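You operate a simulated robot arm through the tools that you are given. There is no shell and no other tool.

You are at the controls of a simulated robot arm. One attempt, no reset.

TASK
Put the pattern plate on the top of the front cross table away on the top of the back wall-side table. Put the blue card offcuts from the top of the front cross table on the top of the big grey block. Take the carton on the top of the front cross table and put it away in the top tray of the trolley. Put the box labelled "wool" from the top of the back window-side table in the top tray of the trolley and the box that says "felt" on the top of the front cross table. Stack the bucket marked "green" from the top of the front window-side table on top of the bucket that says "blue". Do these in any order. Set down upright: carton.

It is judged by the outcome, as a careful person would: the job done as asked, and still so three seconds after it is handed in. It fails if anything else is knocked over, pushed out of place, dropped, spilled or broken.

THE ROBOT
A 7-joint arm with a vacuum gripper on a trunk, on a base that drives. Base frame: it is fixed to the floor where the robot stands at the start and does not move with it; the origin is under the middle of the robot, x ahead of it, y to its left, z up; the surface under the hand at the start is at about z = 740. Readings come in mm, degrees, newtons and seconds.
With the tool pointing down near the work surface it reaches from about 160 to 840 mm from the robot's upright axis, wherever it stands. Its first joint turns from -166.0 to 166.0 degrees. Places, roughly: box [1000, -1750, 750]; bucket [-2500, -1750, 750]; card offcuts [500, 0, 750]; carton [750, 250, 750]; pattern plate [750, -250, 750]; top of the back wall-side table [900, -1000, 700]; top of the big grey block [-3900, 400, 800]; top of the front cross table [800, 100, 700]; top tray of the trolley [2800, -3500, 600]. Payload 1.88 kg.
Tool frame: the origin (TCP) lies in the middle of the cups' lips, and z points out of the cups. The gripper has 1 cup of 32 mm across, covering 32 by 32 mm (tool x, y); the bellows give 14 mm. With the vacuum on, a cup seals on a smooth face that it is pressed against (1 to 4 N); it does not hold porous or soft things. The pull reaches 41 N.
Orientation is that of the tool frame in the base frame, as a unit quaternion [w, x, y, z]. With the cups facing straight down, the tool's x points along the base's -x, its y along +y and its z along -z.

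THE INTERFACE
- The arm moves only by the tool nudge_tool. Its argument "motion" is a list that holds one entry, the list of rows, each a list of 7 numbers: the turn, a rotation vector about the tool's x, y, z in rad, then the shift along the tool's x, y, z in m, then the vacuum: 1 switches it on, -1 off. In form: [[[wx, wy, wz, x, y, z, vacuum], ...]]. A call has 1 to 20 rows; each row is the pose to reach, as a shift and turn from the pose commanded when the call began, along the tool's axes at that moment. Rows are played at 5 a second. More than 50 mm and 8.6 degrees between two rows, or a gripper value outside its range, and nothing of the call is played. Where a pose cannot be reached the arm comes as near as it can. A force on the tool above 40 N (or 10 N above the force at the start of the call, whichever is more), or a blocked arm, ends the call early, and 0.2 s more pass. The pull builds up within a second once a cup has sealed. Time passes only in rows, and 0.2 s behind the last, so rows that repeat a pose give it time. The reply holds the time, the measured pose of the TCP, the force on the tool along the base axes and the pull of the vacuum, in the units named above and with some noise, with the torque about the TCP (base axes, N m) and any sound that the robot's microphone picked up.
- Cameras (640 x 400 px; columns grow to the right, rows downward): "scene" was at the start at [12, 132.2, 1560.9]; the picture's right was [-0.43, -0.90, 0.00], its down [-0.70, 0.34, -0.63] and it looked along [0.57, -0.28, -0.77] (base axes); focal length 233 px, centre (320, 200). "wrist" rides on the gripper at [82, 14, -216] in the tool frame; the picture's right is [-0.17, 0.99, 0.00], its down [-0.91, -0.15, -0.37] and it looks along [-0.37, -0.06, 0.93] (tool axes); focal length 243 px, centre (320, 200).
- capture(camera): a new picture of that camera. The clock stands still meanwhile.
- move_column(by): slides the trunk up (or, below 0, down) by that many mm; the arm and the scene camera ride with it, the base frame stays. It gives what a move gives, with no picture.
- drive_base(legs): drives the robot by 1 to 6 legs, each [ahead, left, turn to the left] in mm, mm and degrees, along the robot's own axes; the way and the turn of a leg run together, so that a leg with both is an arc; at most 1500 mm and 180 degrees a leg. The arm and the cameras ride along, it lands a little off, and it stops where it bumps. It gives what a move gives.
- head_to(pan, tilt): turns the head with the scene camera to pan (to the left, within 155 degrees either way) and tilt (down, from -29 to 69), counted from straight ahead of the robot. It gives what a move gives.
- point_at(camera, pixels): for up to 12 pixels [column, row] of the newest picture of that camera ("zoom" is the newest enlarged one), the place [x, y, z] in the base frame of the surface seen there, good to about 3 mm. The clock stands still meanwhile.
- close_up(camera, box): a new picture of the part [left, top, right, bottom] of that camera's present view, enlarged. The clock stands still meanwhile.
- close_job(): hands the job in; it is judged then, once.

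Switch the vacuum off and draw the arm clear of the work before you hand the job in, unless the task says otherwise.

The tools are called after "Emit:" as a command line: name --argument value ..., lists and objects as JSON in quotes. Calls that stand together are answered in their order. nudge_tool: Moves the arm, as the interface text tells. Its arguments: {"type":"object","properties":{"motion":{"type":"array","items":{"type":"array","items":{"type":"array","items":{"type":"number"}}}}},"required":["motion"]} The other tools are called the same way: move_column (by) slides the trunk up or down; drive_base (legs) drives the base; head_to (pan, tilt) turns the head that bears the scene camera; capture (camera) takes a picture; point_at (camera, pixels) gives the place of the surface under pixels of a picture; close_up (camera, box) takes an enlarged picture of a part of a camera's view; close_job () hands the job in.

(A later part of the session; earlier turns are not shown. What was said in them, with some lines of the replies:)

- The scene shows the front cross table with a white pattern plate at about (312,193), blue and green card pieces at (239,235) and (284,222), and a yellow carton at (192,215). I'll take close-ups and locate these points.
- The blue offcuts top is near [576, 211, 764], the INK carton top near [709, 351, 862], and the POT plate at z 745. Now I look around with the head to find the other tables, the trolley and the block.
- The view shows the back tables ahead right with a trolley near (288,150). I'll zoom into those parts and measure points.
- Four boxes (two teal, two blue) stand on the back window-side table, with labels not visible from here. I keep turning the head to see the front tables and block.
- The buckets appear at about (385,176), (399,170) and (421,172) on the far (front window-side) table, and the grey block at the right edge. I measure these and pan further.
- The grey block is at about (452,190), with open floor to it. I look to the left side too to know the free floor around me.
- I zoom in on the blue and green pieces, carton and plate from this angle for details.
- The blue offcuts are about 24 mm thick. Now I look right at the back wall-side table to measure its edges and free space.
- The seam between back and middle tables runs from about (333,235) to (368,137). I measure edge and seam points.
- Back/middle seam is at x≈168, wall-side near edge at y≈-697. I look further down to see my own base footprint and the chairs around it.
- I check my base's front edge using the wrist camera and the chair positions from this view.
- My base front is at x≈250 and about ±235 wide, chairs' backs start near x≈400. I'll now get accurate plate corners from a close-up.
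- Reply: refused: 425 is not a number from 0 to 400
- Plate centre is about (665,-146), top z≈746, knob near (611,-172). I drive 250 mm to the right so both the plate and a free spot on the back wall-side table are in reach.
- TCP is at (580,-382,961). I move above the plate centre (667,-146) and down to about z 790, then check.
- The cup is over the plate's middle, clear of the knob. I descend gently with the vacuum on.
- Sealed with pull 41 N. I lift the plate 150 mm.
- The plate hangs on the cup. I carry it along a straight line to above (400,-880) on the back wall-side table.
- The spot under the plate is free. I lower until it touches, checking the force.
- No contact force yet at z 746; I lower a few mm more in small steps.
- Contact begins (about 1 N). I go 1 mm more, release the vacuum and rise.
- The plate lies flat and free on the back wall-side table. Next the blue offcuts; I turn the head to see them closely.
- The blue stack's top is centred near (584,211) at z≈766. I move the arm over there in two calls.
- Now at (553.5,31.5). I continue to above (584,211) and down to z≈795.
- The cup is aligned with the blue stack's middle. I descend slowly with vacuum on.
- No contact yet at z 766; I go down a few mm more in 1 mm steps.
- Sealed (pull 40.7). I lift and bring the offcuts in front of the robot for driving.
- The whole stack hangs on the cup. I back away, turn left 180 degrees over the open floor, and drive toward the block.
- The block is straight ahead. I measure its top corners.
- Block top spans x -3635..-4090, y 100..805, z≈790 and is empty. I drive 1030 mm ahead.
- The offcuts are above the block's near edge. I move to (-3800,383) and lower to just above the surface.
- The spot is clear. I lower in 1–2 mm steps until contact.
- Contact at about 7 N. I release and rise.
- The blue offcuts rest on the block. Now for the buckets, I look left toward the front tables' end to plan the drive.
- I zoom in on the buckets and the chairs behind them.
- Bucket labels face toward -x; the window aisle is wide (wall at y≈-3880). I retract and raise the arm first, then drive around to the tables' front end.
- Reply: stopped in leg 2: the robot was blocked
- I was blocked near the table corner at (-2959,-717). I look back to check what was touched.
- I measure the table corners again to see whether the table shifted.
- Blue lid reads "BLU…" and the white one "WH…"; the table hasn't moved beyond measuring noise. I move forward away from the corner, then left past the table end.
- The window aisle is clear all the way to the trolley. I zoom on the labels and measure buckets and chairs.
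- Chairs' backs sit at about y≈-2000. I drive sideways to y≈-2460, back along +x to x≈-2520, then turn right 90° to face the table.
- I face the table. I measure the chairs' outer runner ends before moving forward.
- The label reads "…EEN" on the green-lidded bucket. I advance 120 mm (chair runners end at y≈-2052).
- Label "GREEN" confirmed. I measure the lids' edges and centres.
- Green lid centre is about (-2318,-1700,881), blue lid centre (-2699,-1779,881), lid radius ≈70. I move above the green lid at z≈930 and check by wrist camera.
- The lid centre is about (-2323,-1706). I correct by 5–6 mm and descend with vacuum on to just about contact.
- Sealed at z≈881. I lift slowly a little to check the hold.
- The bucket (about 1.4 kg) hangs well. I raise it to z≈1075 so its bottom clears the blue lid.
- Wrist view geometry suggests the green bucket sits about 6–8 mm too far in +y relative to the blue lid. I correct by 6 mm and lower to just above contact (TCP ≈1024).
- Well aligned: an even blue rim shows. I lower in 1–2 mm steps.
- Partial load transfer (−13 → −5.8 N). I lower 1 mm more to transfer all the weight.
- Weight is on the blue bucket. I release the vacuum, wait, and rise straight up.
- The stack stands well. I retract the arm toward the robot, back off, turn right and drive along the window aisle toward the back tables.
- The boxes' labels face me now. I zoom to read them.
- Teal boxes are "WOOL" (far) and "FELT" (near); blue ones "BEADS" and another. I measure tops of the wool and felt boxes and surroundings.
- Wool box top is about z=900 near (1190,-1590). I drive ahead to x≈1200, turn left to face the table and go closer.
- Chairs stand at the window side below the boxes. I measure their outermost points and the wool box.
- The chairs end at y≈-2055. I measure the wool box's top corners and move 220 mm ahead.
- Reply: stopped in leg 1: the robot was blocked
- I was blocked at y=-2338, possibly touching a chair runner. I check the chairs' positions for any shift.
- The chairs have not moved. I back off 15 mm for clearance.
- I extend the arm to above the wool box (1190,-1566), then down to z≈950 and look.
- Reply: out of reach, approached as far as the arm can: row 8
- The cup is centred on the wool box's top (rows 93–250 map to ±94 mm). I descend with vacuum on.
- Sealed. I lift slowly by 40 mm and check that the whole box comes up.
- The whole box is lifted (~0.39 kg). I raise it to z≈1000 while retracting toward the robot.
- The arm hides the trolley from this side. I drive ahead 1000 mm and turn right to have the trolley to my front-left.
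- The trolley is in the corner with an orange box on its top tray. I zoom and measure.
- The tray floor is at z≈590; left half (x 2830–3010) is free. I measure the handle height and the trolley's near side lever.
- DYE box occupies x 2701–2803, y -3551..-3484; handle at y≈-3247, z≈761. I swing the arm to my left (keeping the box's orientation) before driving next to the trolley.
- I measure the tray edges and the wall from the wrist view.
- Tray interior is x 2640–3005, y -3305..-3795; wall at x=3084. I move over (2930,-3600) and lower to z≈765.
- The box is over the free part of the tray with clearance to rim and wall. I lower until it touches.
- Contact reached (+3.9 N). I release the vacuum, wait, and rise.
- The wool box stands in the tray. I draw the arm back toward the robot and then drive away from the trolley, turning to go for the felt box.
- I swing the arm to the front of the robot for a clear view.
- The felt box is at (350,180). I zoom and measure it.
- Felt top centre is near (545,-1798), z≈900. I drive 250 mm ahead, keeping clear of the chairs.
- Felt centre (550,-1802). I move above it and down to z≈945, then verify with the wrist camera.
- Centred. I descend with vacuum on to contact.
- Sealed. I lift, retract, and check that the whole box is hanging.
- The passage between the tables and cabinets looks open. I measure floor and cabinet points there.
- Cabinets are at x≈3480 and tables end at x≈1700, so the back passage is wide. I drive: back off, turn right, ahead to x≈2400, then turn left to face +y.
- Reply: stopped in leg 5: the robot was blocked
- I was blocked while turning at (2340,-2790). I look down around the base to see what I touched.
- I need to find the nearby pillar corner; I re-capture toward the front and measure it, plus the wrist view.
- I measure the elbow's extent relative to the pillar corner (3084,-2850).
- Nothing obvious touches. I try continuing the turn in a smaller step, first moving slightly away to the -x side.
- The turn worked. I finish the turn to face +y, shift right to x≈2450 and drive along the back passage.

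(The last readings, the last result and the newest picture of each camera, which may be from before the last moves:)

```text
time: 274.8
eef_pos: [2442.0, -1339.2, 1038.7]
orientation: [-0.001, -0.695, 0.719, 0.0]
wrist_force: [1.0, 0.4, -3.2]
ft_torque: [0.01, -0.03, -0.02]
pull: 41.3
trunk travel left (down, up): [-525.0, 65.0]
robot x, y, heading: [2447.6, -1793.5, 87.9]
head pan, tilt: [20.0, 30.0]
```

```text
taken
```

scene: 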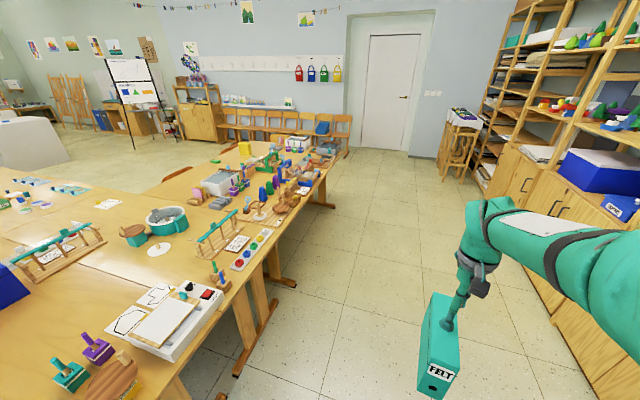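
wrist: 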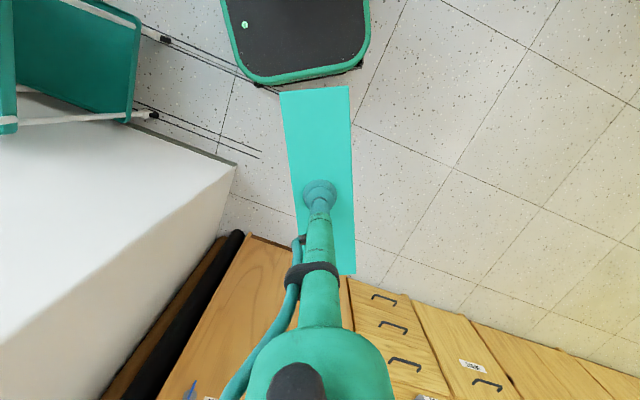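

The passage ahead is clear. I drive on along +y to about y=1500.

Emit:
drive_base --legs '[[1100, 0, 2], [1100, 0, 0], [1150, 0, 0]]'

Emit:
head_to --pan 70 --tilt 30

Emit:
capture --camera "scene"

```text
time: 291.2
eef_pos: [2477.2, 2015.2, 1039.4]
orientation: [-0.001, -0.704, 0.71, -0.001]
wrist_force: [-0.7, 0.3, -3.5]
ft_torque: [0.03, 0.02, -0.03]
pull: 40.8
trunk travel left (down, up): [-525.0, 65.0]
robot x, y, heading: [2492.9, 1564.2, 89.5]
head pan, tilt: [20.0, 30.0]
```

```text
time: 292.4
eef_pos: [2477.7, 2016.0, 1039.1]
orientation: [-0.001, -0.705, 0.71, -0.001]
wrist_force: [-0.1, 0.4, -3.4]
ft_torque: [0.0, -0.04, -0.04]
pull: 40.9
trunk travel left (down, up): [-525.0, 65.0]
robot x, y, heading: [2492.7, 1566.3, 89.6]
head pan, tilt: [70.0, 30.0]
```

```text
taken
```

scene: 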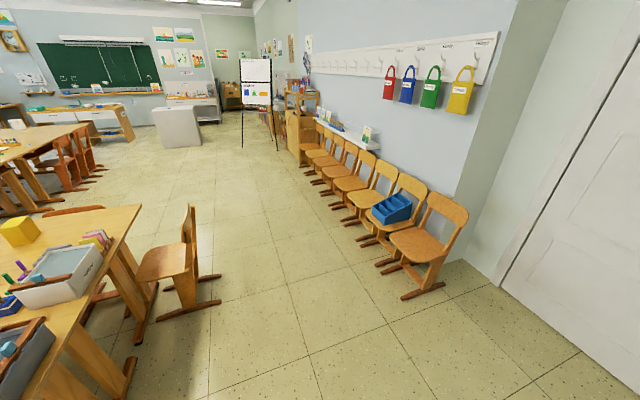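

Emit:
point_at --camera "scene" --pixels '[[215, 300], [218, 275], [190, 205], [445, 285], [408, 297], [385, 270], [350, 222], [135, 340], [140, 210], [300, 300]]'

```text
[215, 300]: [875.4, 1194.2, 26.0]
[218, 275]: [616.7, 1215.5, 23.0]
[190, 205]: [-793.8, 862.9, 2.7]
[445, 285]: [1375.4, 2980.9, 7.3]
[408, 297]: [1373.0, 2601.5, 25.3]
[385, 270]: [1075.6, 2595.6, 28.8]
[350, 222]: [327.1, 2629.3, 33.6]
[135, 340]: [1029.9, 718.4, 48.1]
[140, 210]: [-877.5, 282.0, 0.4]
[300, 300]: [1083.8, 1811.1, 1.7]
```

The corridor is between the end chair (y≤1215) and the wall chairs (y≥2595). I drive along y≈1870 to x≈-100, then toward the cross table's front side.

Emit:
drive_base --legs '[[300, 0, 0], [0, 0, 90], [1300, 0, 0], [1300, 0, 0]]'

Emit:
head_to --pan 60 --tilt 35

Emit:
capture --camera "scene"

```text
time: 310.4
eef_pos: [-526.4, 1812.7, 1039.8]
orientation: [0.0, 1.0, 0.007, 0.002]
wrist_force: [0.5, 0.1, -3.4]
ft_torque: [0.01, 0.01, -0.02]
pull: 40.9
trunk travel left (down, up): [-525.0, 65.0]
robot x, y, heading: [-76.7, 1843.8, -179.1]
head pan, tilt: [70.0, 30.0]
```

```text
time: 311.1
eef_pos: [-526.2, 1811.2, 1038.9]
orientation: [0.0, 1.0, 0.007, 0.002]
wrist_force: [-0.5, 0.6, -3.6]
ft_torque: [-0.02, 0.01, -0.01]
pull: 41.1
trunk travel left (down, up): [-525.0, 65.0]
robot x, y, heading: [-74.1, 1839.0, -179.0]
head pan, tilt: [60.0, 35.0]
```

```text
taken
```

scene: 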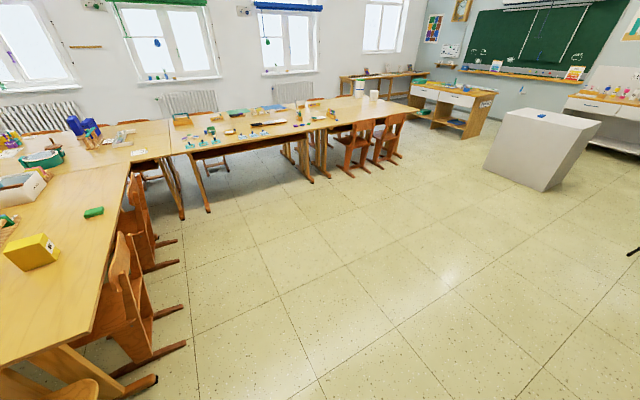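

Clear. I turn left, drive to the front side of the cross table, and turn left to face it.

Emit:
drive_base --legs '[[0, 0, 89], [870, 0, 0], [870, 0, 0], [0, 0, 90]]'

Emit:
head_to --pan 0 --tilt 48

Emit:
capture --camera "scene"

```text
time: 327.6
eef_pos: [416.9, 112.4, 1039.1]
orientation: [-0.002, 0.0, 1.0, 0.0]
wrist_force: [0.4, -0.2, -3.4]
ft_torque: [-0.04, 0.04, -0.03]
pull: 41.1
trunk travel left (down, up): [-525.0, 65.0]
robot x, y, heading: [-35.6, 95.6, 0.1]
head pan, tilt: [60.0, 35.0]
```

```text
time: 328.9
eef_pos: [416.9, 112.8, 1038.1]
orientation: [-0.002, 0.001, 1.0, 0.0]
wrist_force: [0.1, 0.3, -3.1]
ft_torque: [0.0, 0.01, 0.02]
pull: 40.4
trunk travel left (down, up): [-525.0, 65.0]
robot x, y, heading: [-34.1, 91.2, -0.1]
head pan, tilt: [0.0, 48.0]
```

```text
taken
```

scene: 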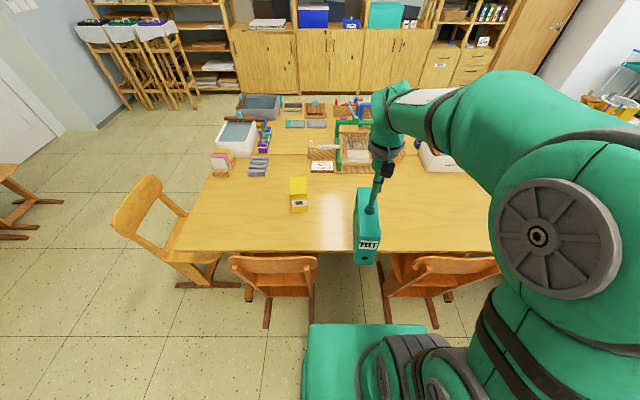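

I measure chair runner ends before going a bit closer.

Emit:
point_at --camera "scene" --pixels '[[266, 326], [310, 324], [434, 326], [275, 262], [455, 262], [440, 200], [430, 175], [400, 215]]'

```text
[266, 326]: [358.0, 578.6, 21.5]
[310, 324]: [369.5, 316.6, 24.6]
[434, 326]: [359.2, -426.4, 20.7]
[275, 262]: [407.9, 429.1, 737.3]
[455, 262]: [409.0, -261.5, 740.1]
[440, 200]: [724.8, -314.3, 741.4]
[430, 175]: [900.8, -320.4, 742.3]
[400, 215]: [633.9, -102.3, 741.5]
```

Runner ends are at x≈358. I go 45 mm closer and move the box above (650,-180).

Emit:
drive_base --legs '[[45, 0, 0]]'

Emit:
nudge_tool --motion '[[[0, 0, 0, -0.0235, -0.0365, 0, 1], [0, 0, 0, -0.047, -0.073, 0, 1], [0, 0, 0, -0.0705, -0.1095, 0, 1], [0, 0, 0, -0.094, -0.146, 0, 1], [0, 0, 0, -0.1175, -0.1825, 0, 1], [0, 0, 0, -0.141, -0.219, 0, 1], [0, 0, 0, -0.1645, -0.2555, 0, 1], [0, 0, 0, -0.188, -0.292, 0, 1], [0, 0, 0, -0.188, -0.292, 0, 1]]]'

Emit:
capture --camera "wrist"

Emit:
capture --camera "scene"

```text
time: 329.8
eef_pos: [461.5, 112.9, 1040.3]
orientation: [-0.002, 0.0, 1.0, 0.0]
wrist_force: [0.6, -1.0, -3.4]
ft_torque: [0.0, 0.02, 0.01]
pull: 41.0
trunk travel left (down, up): [-525.0, 65.0]
robot x, y, heading: [9.3, 90.3, 0.1]
head pan, tilt: [0.0, 48.0]
```

```text
time: 331.8
eef_pos: [649.7, -180.5, 1038.8]
orientation: [-0.001, 0.0, 1.0, 0.001]
wrist_force: [-0.4, -0.5, -3.1]
ft_torque: [0.03, 0.04, 0.0]
pull: 40.8
trunk travel left (down, up): [-525.0, 65.0]
robot x, y, heading: [7.2, 95.5, -0.2]
head pan, tilt: [0.0, 48.0]
```

```text
taken
```

wrist: 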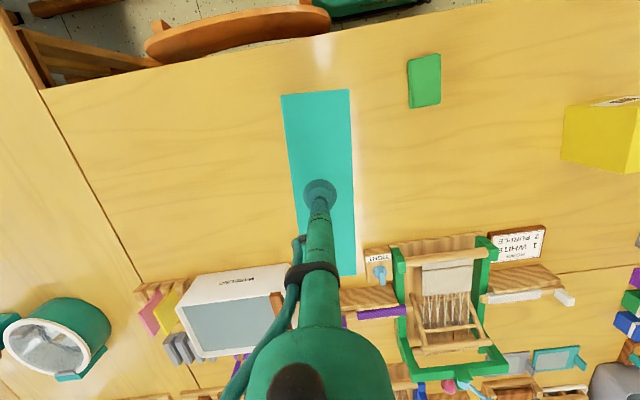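

```text
taken
```

scene: 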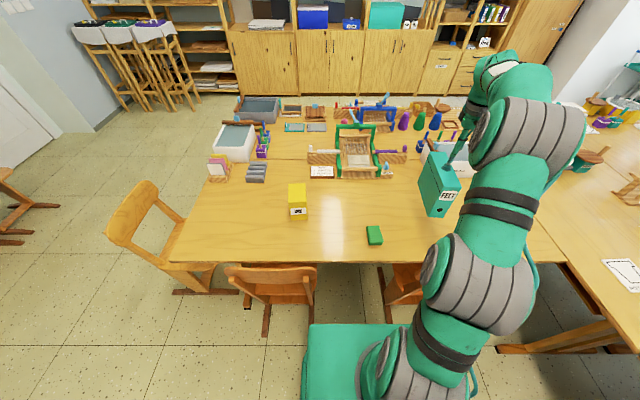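

I verify clearance to the marbling tray and loom before lowering.

Emit:
point_at --camera "wrist" --pixels '[[180, 300], [285, 265], [290, 280], [378, 258], [378, 280], [365, 252], [275, 250], [375, 170], [270, 170]]'

```text
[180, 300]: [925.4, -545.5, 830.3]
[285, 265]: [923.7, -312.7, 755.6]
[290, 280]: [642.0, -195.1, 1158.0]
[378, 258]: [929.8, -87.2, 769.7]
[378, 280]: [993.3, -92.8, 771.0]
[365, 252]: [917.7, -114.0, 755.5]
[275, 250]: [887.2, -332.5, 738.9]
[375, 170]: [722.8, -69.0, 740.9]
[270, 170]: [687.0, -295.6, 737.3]
```

Items start at x>900, so the spot is free. I lower the felt box.

Emit:
nudge_tool --motion '[[[0, 0, 0, 0, 0, 0.035, 1], [0, 0, 0, 0, 0, 0.07, 1], [0, 0, 0, 0, 0, 0.1, 1], [0, 0, 0, 0, 0, 0.12, 1], [0, 0, 0, 0, 0, 0.13, 1], [0, 0, 0, 0, 0, 0.134, 1], [0, 0, 0, 0, 0, 0.136, 1], [0, 0, 0, 0, 0, 0.1375, 1], [0, 0, 0, 0, 0, 0.1375, 1]]]'

```text
time: 333.8
eef_pos: [648.5, -179.5, 900.4]
orientation: [-0.003, 0.0, 1.0, 0.001]
wrist_force: [0.0, -0.8, -2.1]
ft_torque: [0.03, -0.03, 0.0]
pull: 40.7
trunk travel left (down, up): [-525.0, 65.0]
robot x, y, heading: [10.8, 93.7, 0.2]
head pan, tilt: [0.0, 48.0]
```

Emit:
nudge_tool --motion '[[[0, 0, 0, 0, 0, 0.001, 1], [0, 0, 0, 0, 0, 0.0015, 1], [0, 0, 0, 0, 0, 0.0015, 1]]]'

```text
time: 334.6
eef_pos: [648.2, -181.4, 901.3]
orientation: [-0.001, -0.001, 1.0, -0.001]
wrist_force: [-0.6, -1.1, 6.3]
ft_torque: [0.07, -0.08, -0.04]
pull: 41.0
trunk travel left (down, up): [-525.0, 65.0]
robot x, y, heading: [8.4, 94.4, -0.1]
head pan, tilt: [0.0, 48.0]
```

The box stands on the table (+6 N). I release and rise.

Emit:
nudge_tool --motion '[[[0, 0, 0, 0, 0, -0.0005, -1], [0, 0, 0, 0, 0, -0.0005, -1], [0, 0, 0, 0, 0, -0.0005, -1], [0, 0, 0, 0, 0, -0.0005, -1], [0, 0, 0, 0, 0, -0.0005, -1], [0, 0, 0, 0, 0, -0.003, -1], [0, 0, 0, 0, 0, -0.01, -1], [0, 0, 0, 0, 0, -0.03, -1], [0, 0, 0, 0, 0, -0.07, -1], [0, 0, 0, 0, 0, -0.1, -1]]]'

Emit:
capture --camera "scene"

Emit:
close_up --camera "scene" --box '[260, 165, 340, 225]'

```text
time: 336.8
eef_pos: [649.9, -178.9, 999.2]
orientation: [-0.002, 0.001, 1.0, 0.0]
wrist_force: [0.3, -0.3, -0.5]
ft_torque: [0.0, 0.0, 0.0]
pull: 0.0
trunk travel left (down, up): [-525.0, 65.0]
robot x, y, heading: [9.1, 94.2, 0.1]
head pan, tilt: [0.0, 48.0]
```

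```text
taken
```

scene: 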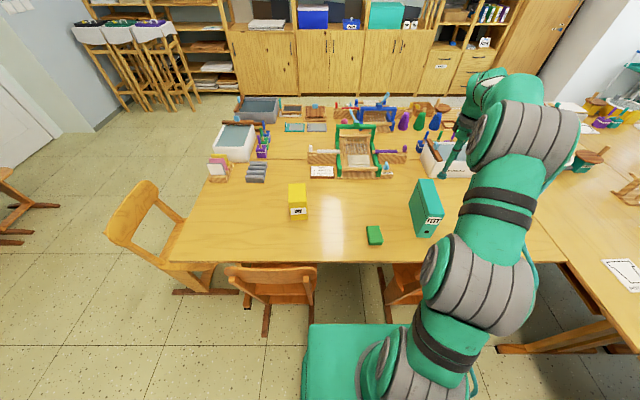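

```text
6.67 times, centred on (300, 195) of scene
```

zoom: 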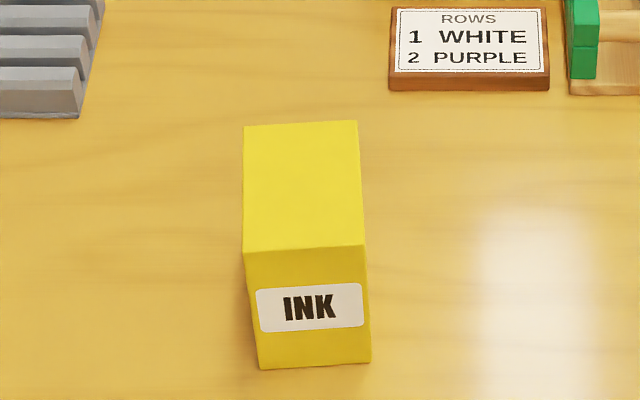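

The felt box stands on the front cross table. Now the INK carton; I measure its top corners.

Emit:
point_at --camera "zoom" --pixels '[[248, 128], [354, 126], [248, 244], [360, 240], [303, 185], [260, 365], [367, 360]]'

```text
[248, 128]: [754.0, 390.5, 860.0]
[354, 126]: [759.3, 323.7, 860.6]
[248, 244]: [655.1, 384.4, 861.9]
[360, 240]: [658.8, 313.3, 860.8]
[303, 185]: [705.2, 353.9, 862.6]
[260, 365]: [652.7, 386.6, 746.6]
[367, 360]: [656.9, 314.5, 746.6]
```

Carton top centre ≈(706,353), z≈861, about 102×70 mm. I move the arm above it.

Emit:
nudge_tool --motion '[[[0, 0, 0, -0.0047, 0.0443, 0, -1], [0, 0, 0, -0.0093, 0.0887, 0, -1], [0, 0, 0, -0.014, 0.133, 0, -1], [0, 0, 0, -0.0187, 0.1773, 0, -1], [0, 0, 0, -0.0233, 0.2217, 0, -1], [0, 0, 0, -0.028, 0.266, 0, -1], [0, 0, 0, -0.0327, 0.3103, 0, -1], [0, 0, 0, -0.0373, 0.3547, 0, -1], [0, 0, 0, -0.042, 0.399, 0, -1], [0, 0, 0, -0.0467, 0.4433, 0, -1], [0, 0, 0, -0.0513, 0.4877, 0, -1], [0, 0, 0, -0.056, 0.532, 0, -1], [0, 0, 0, -0.056, 0.532, 0.04, -1], [0, 0, 0, -0.056, 0.532, 0.08, -1], [0, 0, 0, -0.056, 0.532, 0.095, -1], [0, 0, 0, -0.056, 0.532, 0.095, -1]]]'

Emit:
capture --camera "wrist"

```text
time: 340.2
eef_pos: [703.4, 352.7, 905.0]
orientation: [-0.002, 0.0, 1.0, 0.0]
wrist_force: [0.5, -0.2, -0.3]
ft_torque: [0.01, 0.0, -0.01]
pull: 0.0
trunk travel left (down, up): [-525.0, 65.0]
robot x, y, heading: [10.4, 91.3, -0.0]
head pan, tilt: [0.0, 48.0]
```

```text
taken
```

wrist: 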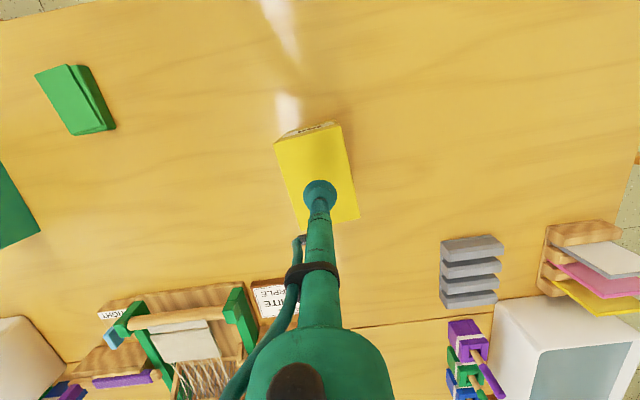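

Centred over the carton top. I descend with vacuum on.

Emit:
nudge_tool --motion '[[[0, 0, 0, 0, 0, 0.02, 1], [0, 0, 0, 0, 0, 0.035, 1], [0, 0, 0, 0, 0, 0.04, 1], [0, 0, 0, 0, 0, 0.042, 1], [0, 0, 0, 0, 0, 0.0435, 1], [0, 0, 0, 0, 0, 0.0445, 1], [0, 0, 0, 0, 0, 0.0445, 1], [0, 0, 0, 0, 0, 0.0445, 1]]]'

```text
time: 342.0
eef_pos: [704.4, 352.4, 860.4]
orientation: [-0.001, 0.0, 1.0, 0.0]
wrist_force: [-1.5, -0.8, 4.6]
ft_torque: [-0.02, -0.08, -0.09]
pull: 41.2
trunk travel left (down, up): [-525.0, 65.0]
robot x, y, heading: [9.1, 92.8, -0.3]
head pan, tilt: [0.0, 48.0]
```

Sealed. I lift slowly and check the load.

Emit:
nudge_tool --motion '[[[0, 0, 0, 0, 0, -0.006, 1], [0, 0, 0, 0, 0, -0.015, 1], [0, 0, 0, 0, 0, -0.03, 1], [0, 0, 0, 0, 0, -0.05, 1], [0, 0, 0, 0, 0, -0.05, 1]]]'

Emit:
close_up --camera "scene" --box '[240, 130, 368, 230]'

```text
time: 343.2
eef_pos: [701.6, 352.5, 910.0]
orientation: [-0.002, -0.001, 1.0, -0.001]
wrist_force: [-0.5, 0.5, -4.7]
ft_torque: [0.0, -0.01, 0.01]
pull: 41.0
trunk travel left (down, up): [-525.0, 65.0]
robot x, y, heading: [7.6, 93.3, 0.1]
head pan, tilt: [0.0, 48.0]
```

```text
4.00 times, centred on (304, 180) of scene
```

zoom: 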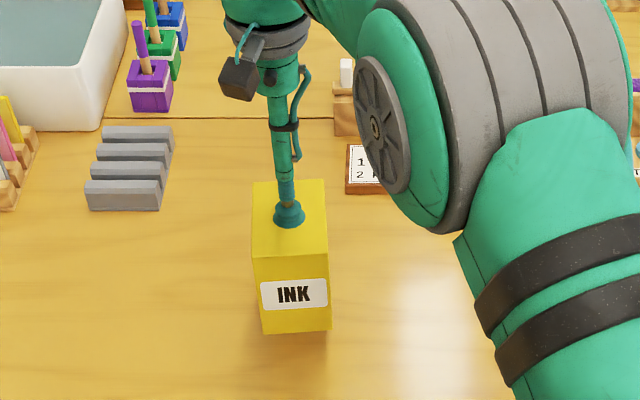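

The carton (≈0.5 kg) hangs straight. I raise it and bring it in front of the robot.

Emit:
nudge_tool --motion '[[[0, 0, 0, 0, 0, -0.04, 1], [0, 0, 0, 0, 0, -0.08, 1], [0, 0, 0, 0.01, -0.01, -0.115, 1], [0, 0, 0, 0.035, -0.035, -0.13, 1], [0, 0, 0, 0.065, -0.065, -0.13, 1], [0, 0, 0, 0.095, -0.094, -0.13, 1], [0, 0, 0, 0.125, -0.124, -0.13, 1], [0, 0, 0, 0.155, -0.154, -0.13, 1], [0, 0, 0, 0.185, -0.183, -0.13, 1], [0, 0, 0, 0.215, -0.213, -0.13, 1], [0, 0, 0, 0.242, -0.24, -0.13, 1], [0, 0, 0, 0.242, -0.24, -0.13, 1]]]'

Emit:
drive_base --legs '[[-100, 0, 0], [0, 0, 90], [870, 0, 0], [870, 0, 0]]'

```text
time: 345.8
eef_pos: [461.3, 112.3, 1039.1]
orientation: [-0.001, 0.001, 1.0, -0.001]
wrist_force: [-0.3, 0.6, -5.7]
ft_torque: [0.04, -0.02, 0.01]
pull: 41.1
trunk travel left (down, up): [-525.0, 65.0]
robot x, y, heading: [10.2, 90.5, 0.2]
head pan, tilt: [0.0, 48.0]
```

```text
time: 359.2
eef_pos: [-149.8, 2289.3, 1039.2]
orientation: [0.001, 0.712, -0.702, 0.002]
wrist_force: [0.3, -0.4, -4.8]
ft_torque: [0.02, 0.02, -0.01]
pull: 40.5
trunk travel left (down, up): [-525.0, 65.0]
robot x, y, heading: [-125.8, 1835.2, 91.0]
head pan, tilt: [0.0, 48.0]
```

I'm at (-126,1835). I turn right and drive along the corridor to x≈2450.

Emit:
drive_base --legs '[[0, 0, -91], [1290, 0, 0], [1290, 0, 0]]'

Emit:
head_to --pan -60 --tilt 35

Emit:
capture --camera "scene"

```text
time: 375.7
eef_pos: [2906.4, 1862.8, 1039.4]
orientation: [-0.001, -0.008, 1.0, 0.0]
wrist_force: [0.7, 0.3, -4.6]
ft_torque: [0.01, -0.01, 0.01]
pull: 40.9
trunk travel left (down, up): [-525.0, 65.0]
robot x, y, heading: [2456.0, 1837.8, 0.9]
head pan, tilt: [0.0, 48.0]
```

```text
time: 377.0
eef_pos: [2904.0, 1864.2, 1039.2]
orientation: [-0.002, -0.007, 1.0, 0.0]
wrist_force: [-0.7, -0.7, -5.5]
ft_torque: [-0.02, 0.0, 0.0]
pull: 40.6
trunk travel left (down, up): [-525.0, 65.0]
robot x, y, heading: [2453.8, 1837.0, 0.8]
head pan, tilt: [-60.0, 35.0]
```

```text
taken
```

scene: 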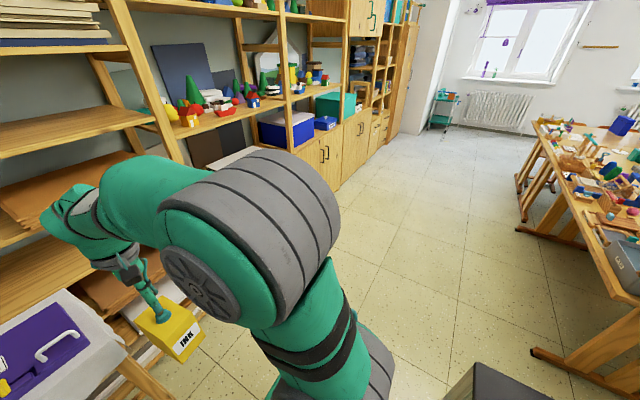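

The back passage is clear. I turn right and drive along -y.

Emit:
drive_base --legs '[[0, 0, -91], [1130, 0, 0], [1130, 0, 0], [1130, 0, 0]]'

Emit:
head_to --pan 15 --tilt 30

Emit:
capture --camera "scene"

```text
time: 397.6
eef_pos: [2583.8, -2073.3, 1039.7]
orientation: [-0.001, 0.696, 0.718, 0.001]
wrist_force: [1.0, 0.0, -4.4]
ft_torque: [0.01, -0.02, -0.03]
pull: 40.7
trunk travel left (down, up): [-525.0, 65.0]
robot x, y, heading: [2551.3, -1617.9, -88.0]
head pan, tilt: [-60.0, 35.0]
```

```text
time: 399.1
eef_pos: [2585.5, -2071.5, 1039.4]
orientation: [-0.001, 0.695, 0.719, 0.002]
wrist_force: [-0.5, -0.4, -4.8]
ft_torque: [0.09, -0.01, 0.0]
pull: 40.7
trunk travel left (down, up): [-525.0, 65.0]
robot x, y, heading: [2554.1, -1618.9, -88.4]
head pan, tilt: [15.0, 30.0]
```

```text
taken
```

scene: 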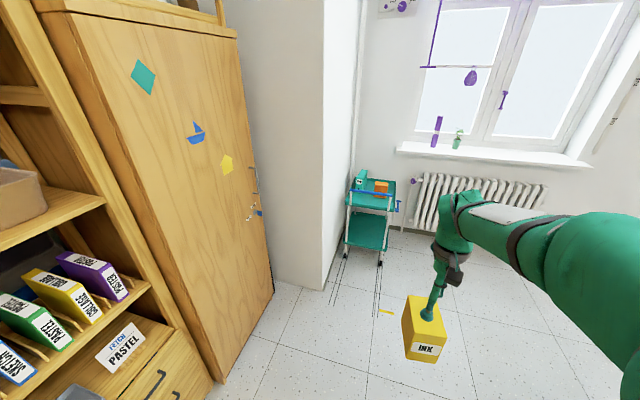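

There's a small yellow thing on the floor near (385,311). I zoom in to identify it.

Emit:
close_up --camera "scene" --box '[310, 160, 470, 330]'

Emit:
point_at --camera "scene" --pixels '[[387, 311], [380, 309], [375, 303], [335, 290], [378, 265], [347, 255]]'

Emit:
close_up --camera "scene" --box '[230, 180, 278, 230]'

```text
2.35 times, centred on (390, 245) of scene
```

zoom: 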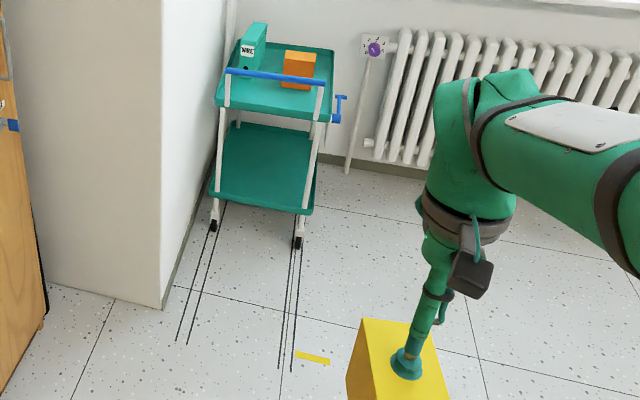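

```text
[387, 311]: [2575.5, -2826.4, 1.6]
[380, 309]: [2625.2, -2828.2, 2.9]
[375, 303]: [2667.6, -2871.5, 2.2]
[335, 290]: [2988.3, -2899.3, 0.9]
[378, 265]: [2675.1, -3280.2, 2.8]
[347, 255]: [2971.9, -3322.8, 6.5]
```

```text
8.00 times, centred on (254, 205) of scene
```

zoom: 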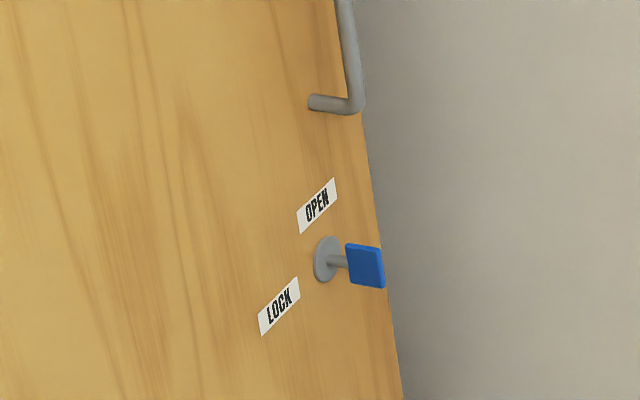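

It's just flat tape, and the trolley's tracks are floor lines. I drive to (2160,-2690), facing the window, as before.

Emit:
drive_base --legs '[[1059, -423, -1.6]]'

```text
time: 404.8
eef_pos: [2162.5, -3120.2, 1038.9]
orientation: [-0.001, 0.708, 0.707, 0.001]
wrist_force: [-0.1, -0.4, -4.3]
ft_torque: [0.02, -0.02, 0.01]
pull: 41.0
trunk travel left (down, up): [-525.0, 65.0]
robot x, y, heading: [2143.7, -2667.9, -90.4]
head pan, tilt: [15.0, 30.0]
```

Now I swing the arm with the carton to my left side.

Emit:
nudge_tool --motion '[[[0, 0, 0, 0.023, 0.0365, 0, 1], [0, 0, 0, 0.046, 0.073, 0, 1], [0, 0, 0, 0.069, 0.1095, 0, 1], [0, 0, 0, 0.092, 0.146, 0, 1], [0, 0, 0, 0.115, 0.1825, 0, 1], [0, 0, 0, 0.138, 0.219, 0, 1], [0, 0, 0, 0.161, 0.2555, 0, 1], [0, 0, 0, 0.184, 0.292, 0, 1], [0, 0, 0, 0.207, 0.3285, 0, 1], [0, 0, 0, 0.23, 0.365, 0, 1], [0, 0, 0, 0.253, 0.4014, 0, 1], [0, 0, 0, 0.253, 0.4014, 0, 1]]]'

Emit:
drive_base --legs '[[560, 180, 0.4]]'

Emit:
head_to --pan 60 --tilt 45

Emit:
capture --camera "scene"

Emit:
capture --camera "wrist"

```text
time: 407.4
eef_pos: [2565.2, -2867.8, 1039.7]
orientation: [-0.002, 0.708, 0.706, 0.001]
wrist_force: [-0.2, 0.7, -5.3]
ft_torque: [0.02, 0.03, 0.04]
pull: 40.9
trunk travel left (down, up): [-525.0, 65.0]
robot x, y, heading: [2145.5, -2670.4, -90.0]
head pan, tilt: [15.0, 30.0]
```

```text
time: 410.7
eef_pos: [2747.6, -3421.3, 1039.8]
orientation: [-0.001, 0.705, 0.709, 0.001]
wrist_force: [0.4, -0.6, -4.5]
ft_torque: [0.04, 0.0, -0.01]
pull: 40.9
trunk travel left (down, up): [-525.0, 65.0]
robot x, y, heading: [2321.0, -3223.6, -89.8]
head pan, tilt: [15.0, 30.0]
```

```text
time: 411.9
eef_pos: [2746.2, -3422.0, 1038.5]
orientation: [-0.002, 0.705, 0.709, 0.002]
wrist_force: [0.1, 0.1, -5.4]
ft_torque: [0.02, 0.01, -0.01]
pull: 40.5
trunk travel left (down, up): [-525.0, 65.0]
robot x, y, heading: [2321.4, -3224.5, -89.7]
head pan, tilt: [60.0, 45.0]
```

```text
taken
```

scene: 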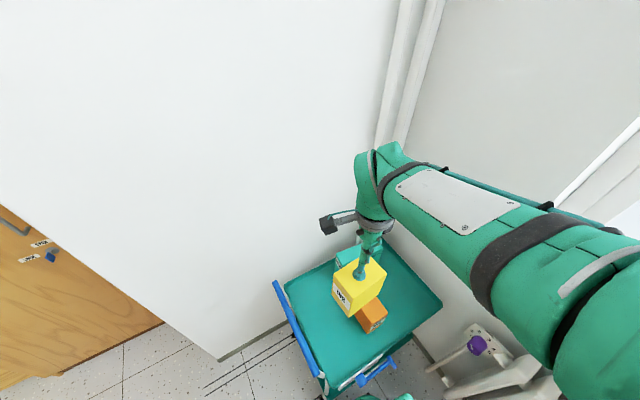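

```text
taken
```

wrist: 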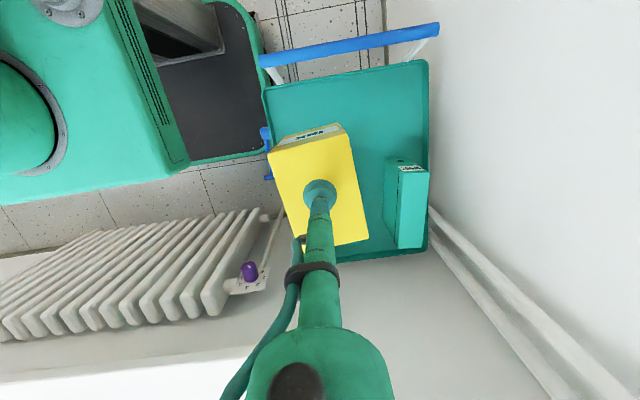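

The handle-end of the tray between handle, DYE and WOOL is free and well visible. I move over (2890,-3398) and lower to z≈726.

Emit:
nudge_tool --motion '[[[0, 0, 0, 0.006, 0.036, 0, 1], [0, 0, 0, 0.012, 0.072, 0, 1], [0, 0, 0, 0.018, 0.108, 0, 1], [0, 0, 0, 0.023, 0.144, 0, 1], [0, 0, 0, 0.023, 0.144, 0.04, 1], [0, 0, 0, 0.023, 0.144, 0.08, 1], [0, 0, 0, 0.023, 0.144, 0.12, 1], [0, 0, 0, 0.023, 0.144, 0.16, 1], [0, 0, 0, 0.023, 0.144, 0.2, 1], [0, 0, 0, 0.023, 0.144, 0.24, 1], [0, 0, 0, 0.023, 0.144, 0.27, 1], [0, 0, 0, 0.023, 0.144, 0.295, 1], [0, 0, 0, 0.023, 0.144, 0.313, 1], [0, 0, 0, 0.023, 0.144, 0.313, 1]]]'

Emit:
capture --camera "scene"

Emit:
capture --camera "wrist"

Emit:
close_up --camera "scene" --box '[260, 220, 450, 390]'

```text
time: 414.9
eef_pos: [2890.5, -3395.0, 726.8]
orientation: [-0.002, 0.705, 0.709, 0.002]
wrist_force: [-0.4, 0.3, -5.0]
ft_torque: [0.02, 0.01, -0.01]
pull: 40.7
trunk travel left (down, up): [-525.0, 65.0]
robot x, y, heading: [2324.4, -3228.3, -89.7]
head pan, tilt: [60.0, 45.0]
```

```text
taken
```

scene: 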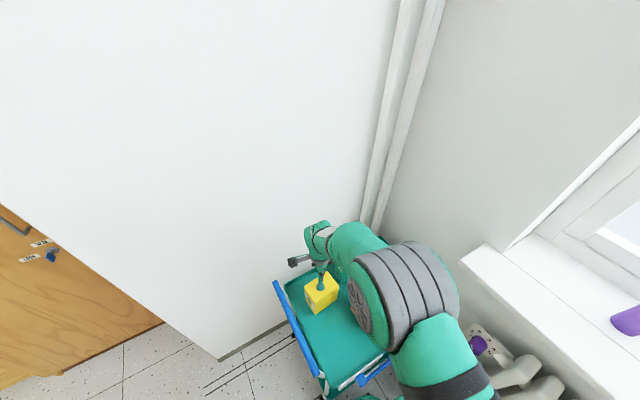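

```text
taken
```

wrist: 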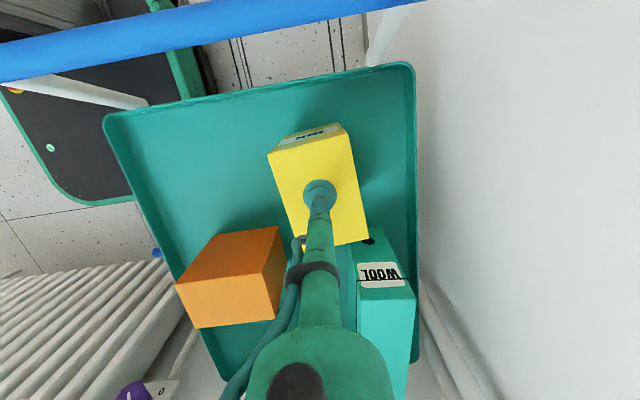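

```text
2.35 times, centred on (355, 305) of scene
```

zoom: 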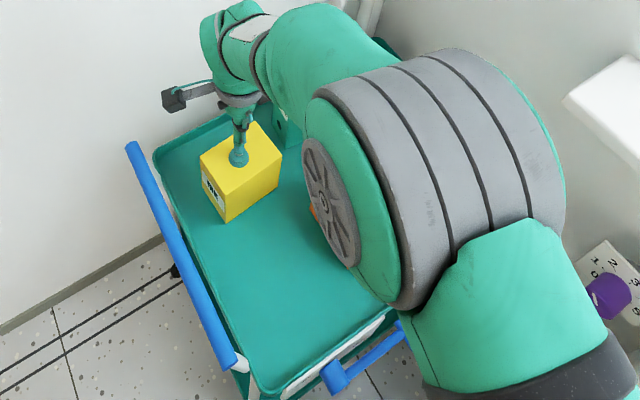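

By the view geometry the gap to the WOOL box is about 50 mm. I lower the carton to the tray floor.

Emit:
nudge_tool --motion '[[[0, 0, 0, 0, 0, 0.008, 1], [0, 0, 0, 0, 0, 0.013, 1], [0, 0, 0, 0, 0, 0.0155, 1], [0, 0, 0, 0, 0, 0.0165, 1], [0, 0, 0, 0, 0, 0.0165, 1]]]'

```text
time: 416.1
eef_pos: [2891.4, -3395.8, 710.9]
orientation: [-0.001, 0.706, 0.708, 0.002]
wrist_force: [-1.4, 3.0, 3.6]
ft_torque: [-0.12, 0.02, -0.02]
pull: 40.9
trunk travel left (down, up): [-525.0, 65.0]
robot x, y, heading: [2324.4, -3224.7, -89.7]
head pan, tilt: [60.0, 45.0]
```

The carton stands on the tray (+3.6 N). I release, wait and rise.

Emit:
nudge_tool --motion '[[[0, 0, 0, 0, 0, 0, -1], [0, 0, 0, 0, 0, 0, -1], [0, 0, 0, 0, 0, 0, -1], [0, 0, 0, 0, 0, 0, -1], [0, 0, 0, 0, 0, 0, -1], [0, 0, 0, 0, 0, -0.003, -1], [0, 0, 0, 0, 0, -0.01, -1], [0, 0, 0, 0, 0, -0.03, -1], [0, 0, 0, 0, 0, -0.07, -1], [0, 0, 0, 0, 0, -0.11, -1], [0, 0, 0, 0, 0, -0.15, -1], [0, 0, 0, 0, 0, -0.19, -1], [0, 0, 0, 0, 0, -0.23, -1], [0, 0, 0, 0, 0, -0.27, -1], [0, 0, 0, 0, 0, -0.31, -1]]]'

Emit:
capture --camera "wrist"

Emit:
capture --camera "scene"

```text
time: 419.3
eef_pos: [2891.3, -3400.0, 1023.4]
orientation: [-0.002, 0.705, 0.709, 0.002]
wrist_force: [-0.2, -0.1, 0.1]
ft_torque: [-0.02, 0.0, 0.03]
pull: 0.0
trunk travel left (down, up): [-525.0, 65.0]
robot x, y, heading: [2327.4, -3224.1, -89.8]
head pan, tilt: [60.0, 45.0]
```

```text
taken
```

wrist: 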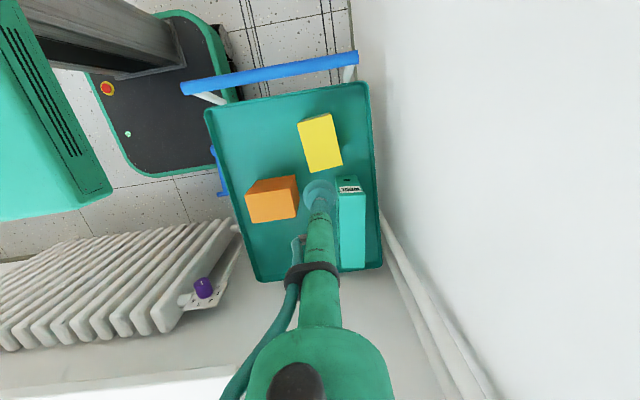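

```text
taken
```

scene: 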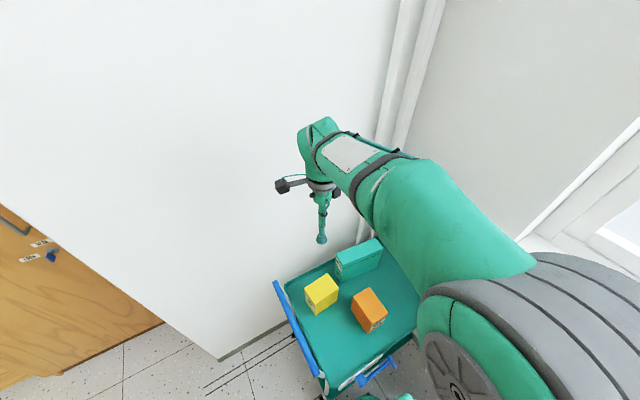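

The carton stands upright in the tray beside the wool box. I draw the arm clear and back off, then check the other places from afar.

Emit:
nudge_tool --motion '[[[0, 0, 0, 0.006, -0.036, -0.01, -1], [0, 0, 0, 0.012, -0.072, -0.02, -1], [0, 0, 0, 0.018, -0.108, -0.03, -1], [0, 0, 0, 0.023, -0.144, -0.04, -1], [0, 0, 0, 0.023, -0.144, -0.04, -1]]]'

Emit:
drive_base --legs '[[-560, -180, 0]]'

Emit:
head_to --pan 40 --tilt 35

Emit:
capture --camera "scene"

Emit:
head_to --pan -115 --tilt 18

Emit:
capture --camera "scene"

```text
time: 420.5
eef_pos: [2746.1, -3373.9, 1061.4]
orientation: [-0.002, 0.705, 0.709, 0.002]
wrist_force: [0.4, 0.1, 0.2]
ft_torque: [0.0, -0.06, 0.01]
pull: 0.0
trunk travel left (down, up): [-525.0, 65.0]
robot x, y, heading: [2324.8, -3226.5, -89.7]
head pan, tilt: [60.0, 45.0]
```

```text
time: 423.8
eef_pos: [2560.9, -2808.5, 1061.7]
orientation: [-0.002, 0.705, 0.709, 0.001]
wrist_force: [0.1, -0.2, 0.0]
ft_torque: [-0.01, -0.03, 0.0]
pull: 0.1
trunk travel left (down, up): [-525.0, 65.0]
robot x, y, heading: [2138.3, -2659.7, -89.8]
head pan, tilt: [60.0, 45.0]
```

```text
time: 424.7
eef_pos: [2559.4, -2809.7, 1060.7]
orientation: [-0.002, 0.706, 0.708, 0.002]
wrist_force: [0.5, -0.5, -0.7]
ft_torque: [-0.01, -0.01, 0.02]
pull: 0.1
trunk travel left (down, up): [-525.0, 65.0]
robot x, y, heading: [2135.9, -2657.4, -89.7]
head pan, tilt: [40.0, 35.0]
```

```text
taken
```

scene: 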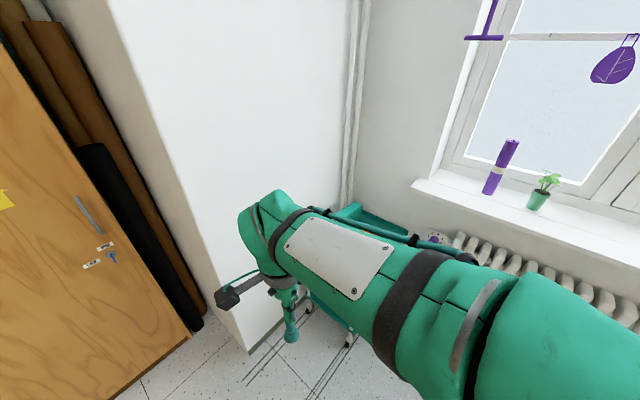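

```text
time: 427.1
eef_pos: [2558.4, -2809.3, 1061.1]
orientation: [-0.002, 0.705, 0.709, 0.002]
wrist_force: [0.7, -0.6, -1.1]
ft_torque: [-0.04, -0.03, 0.01]
pull: 0.1
trunk travel left (down, up): [-525.0, 65.0]
robot x, y, heading: [2136.5, -2656.9, -89.8]
head pan, tilt: [-115.0, 18.0]
```

```text
taken
```

scene: 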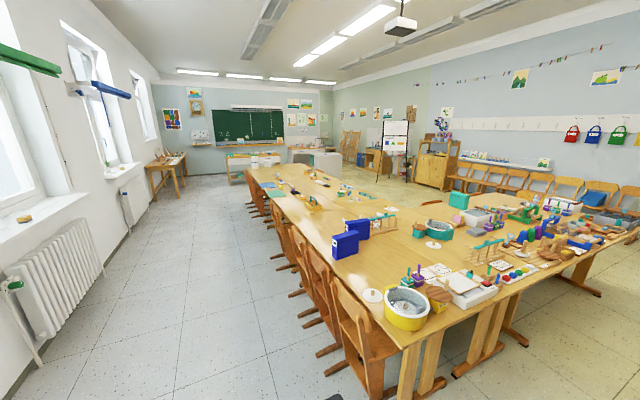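

I zoom far down the room to verify the bucket stack and the offcuts, and the tables near.

Emit:
close_up --camera "scene" --box '[225, 140, 345, 215]'

Emit:
close_up --camera "scene" --box '[380, 170, 620, 320]'

Emit:
close_up --camera "scene" --box '[240, 150, 300, 188]'

```text
5.33 times, centred on (285, 178) of scene
```

zoom: 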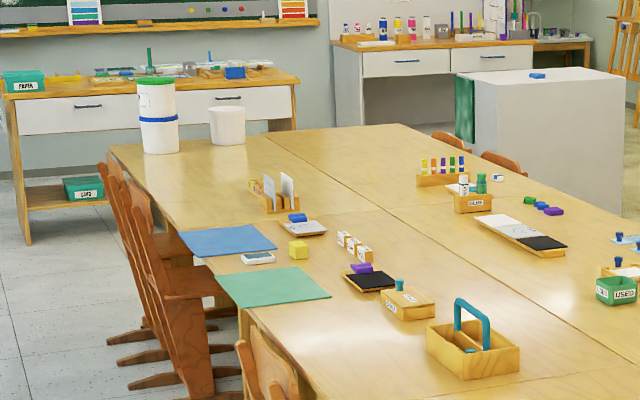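

```text
2.67 times, centred on (500, 245) of scene
```

zoom: 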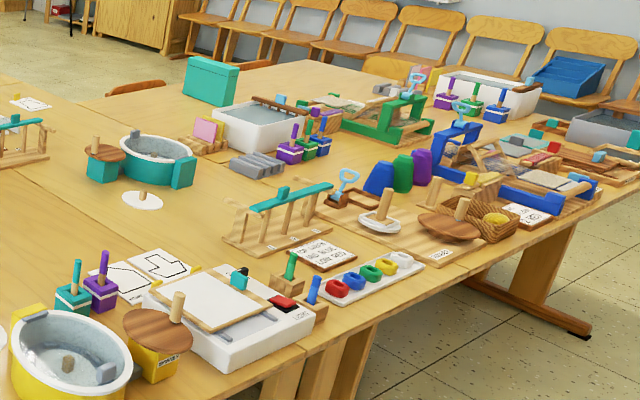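

```text
10.53 times, centred on (270, 169) of scene
```

zoom: 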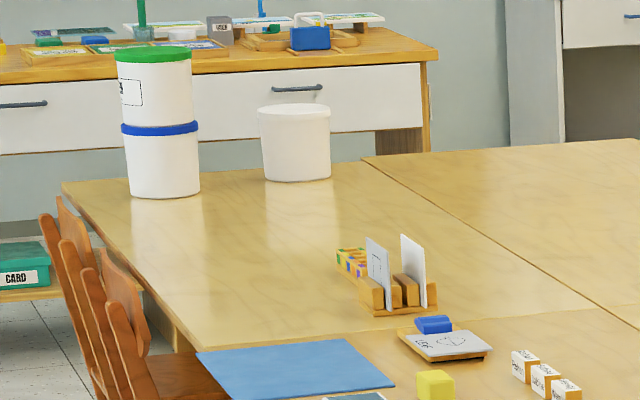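

Stack, offcuts, felt box and plate are all in place. I swing the arm to the front to have a last look at the trolley.

Emit:
nudge_tool --motion '[[[0, 0, 0, -0.025, -0.036, 0, -1], [0, 0, 0, -0.05, -0.072, 0, -1], [0, 0, 0, -0.075, -0.108, 0, -1], [0, 0, 0, -0.1, -0.144, 0, -1], [0, 0, 0, -0.125, -0.18, 0, -1], [0, 0, 0, -0.15, -0.216, 0, -1], [0, 0, 0, -0.175, -0.252, 0, -1], [0, 0, 0, -0.2, -0.288, 0, -1], [0, 0, 0, -0.225, -0.324, 0, -1], [0, 0, 0, -0.25, -0.36, 0, -1], [0, 0, 0, -0.275, -0.396, 0, -1], [0, 0, 0, -0.275, -0.396, 0, -1]]]'

Emit:
head_to --pan 40 --tilt 35

Emit:
close_up --camera "scene" --box '[220, 170, 420, 330]'

```text
time: 429.7
eef_pos: [2164.9, -3085.7, 1059.0]
orientation: [-0.002, 0.705, 0.709, 0.002]
wrist_force: [0.1, 0.1, 0.5]
ft_torque: [0.04, -0.01, 0.01]
pull: 0.0
trunk travel left (down, up): [-525.0, 65.0]
robot x, y, heading: [2136.3, -2660.3, -89.5]
head pan, tilt: [-115.0, 18.0]
```

```text
time: 432.1
eef_pos: [2164.5, -3085.3, 1058.2]
orientation: [-0.001, 0.705, 0.709, 0.001]
wrist_force: [0.5, 0.4, -0.6]
ft_torque: [0.03, -0.01, 0.02]
pull: 0.1
trunk travel left (down, up): [-525.0, 65.0]
robot x, y, heading: [2135.8, -2660.0, -89.8]
head pan, tilt: [40.0, 35.0]
```

```text
2.50 times, centred on (320, 250) of scene
```

zoom: 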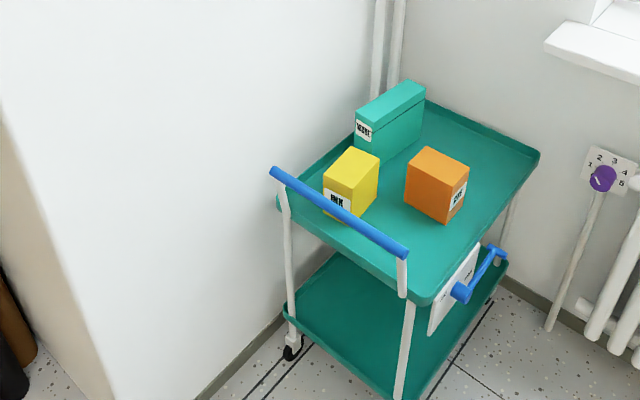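

The carton stands upright and the WOOL box stands beside it in the top tray. The DYE box is untouched, the vacuum is off and the arm is clear, so I hand the job in.

Emit:
close_job

```text
The job is handed in.
```

All the moves are done and I've handed the job in; I haven't had a verdict back. I checked every item with the cameras before handing in. The vacuum is off and the arm is clear of everything.

| Item | Where it is now |
|---|---|
| Pattern plate ("POT") | Flat on the back wall-side table |
| Blue card offcuts | On top of the big grey block; the green offcuts were left where they were |
| Carton ("INK") | Upright in the trolley's top tray |
| "Wool" box | In the trolley's top tray, beside the carton and the orange "DYE" box, which I didn't touch |
| "Felt" box | Standing on the front cross table |
| "Green" bucket | Stacked on the "blue" bucket, upright and roughly centred |

The base was blocked three times while driving:
- **Front wall-side table:** it stopped against the corner. I measured the table again and it had not moved.
- **Back window-side table:** it probably touched a chair. The chair backs were still where I had measured them before.
- **Near the trolley, while turning:** I found nothing touching it, and the turn went through after I shifted away slightly. The trolley did not appear to have moved.
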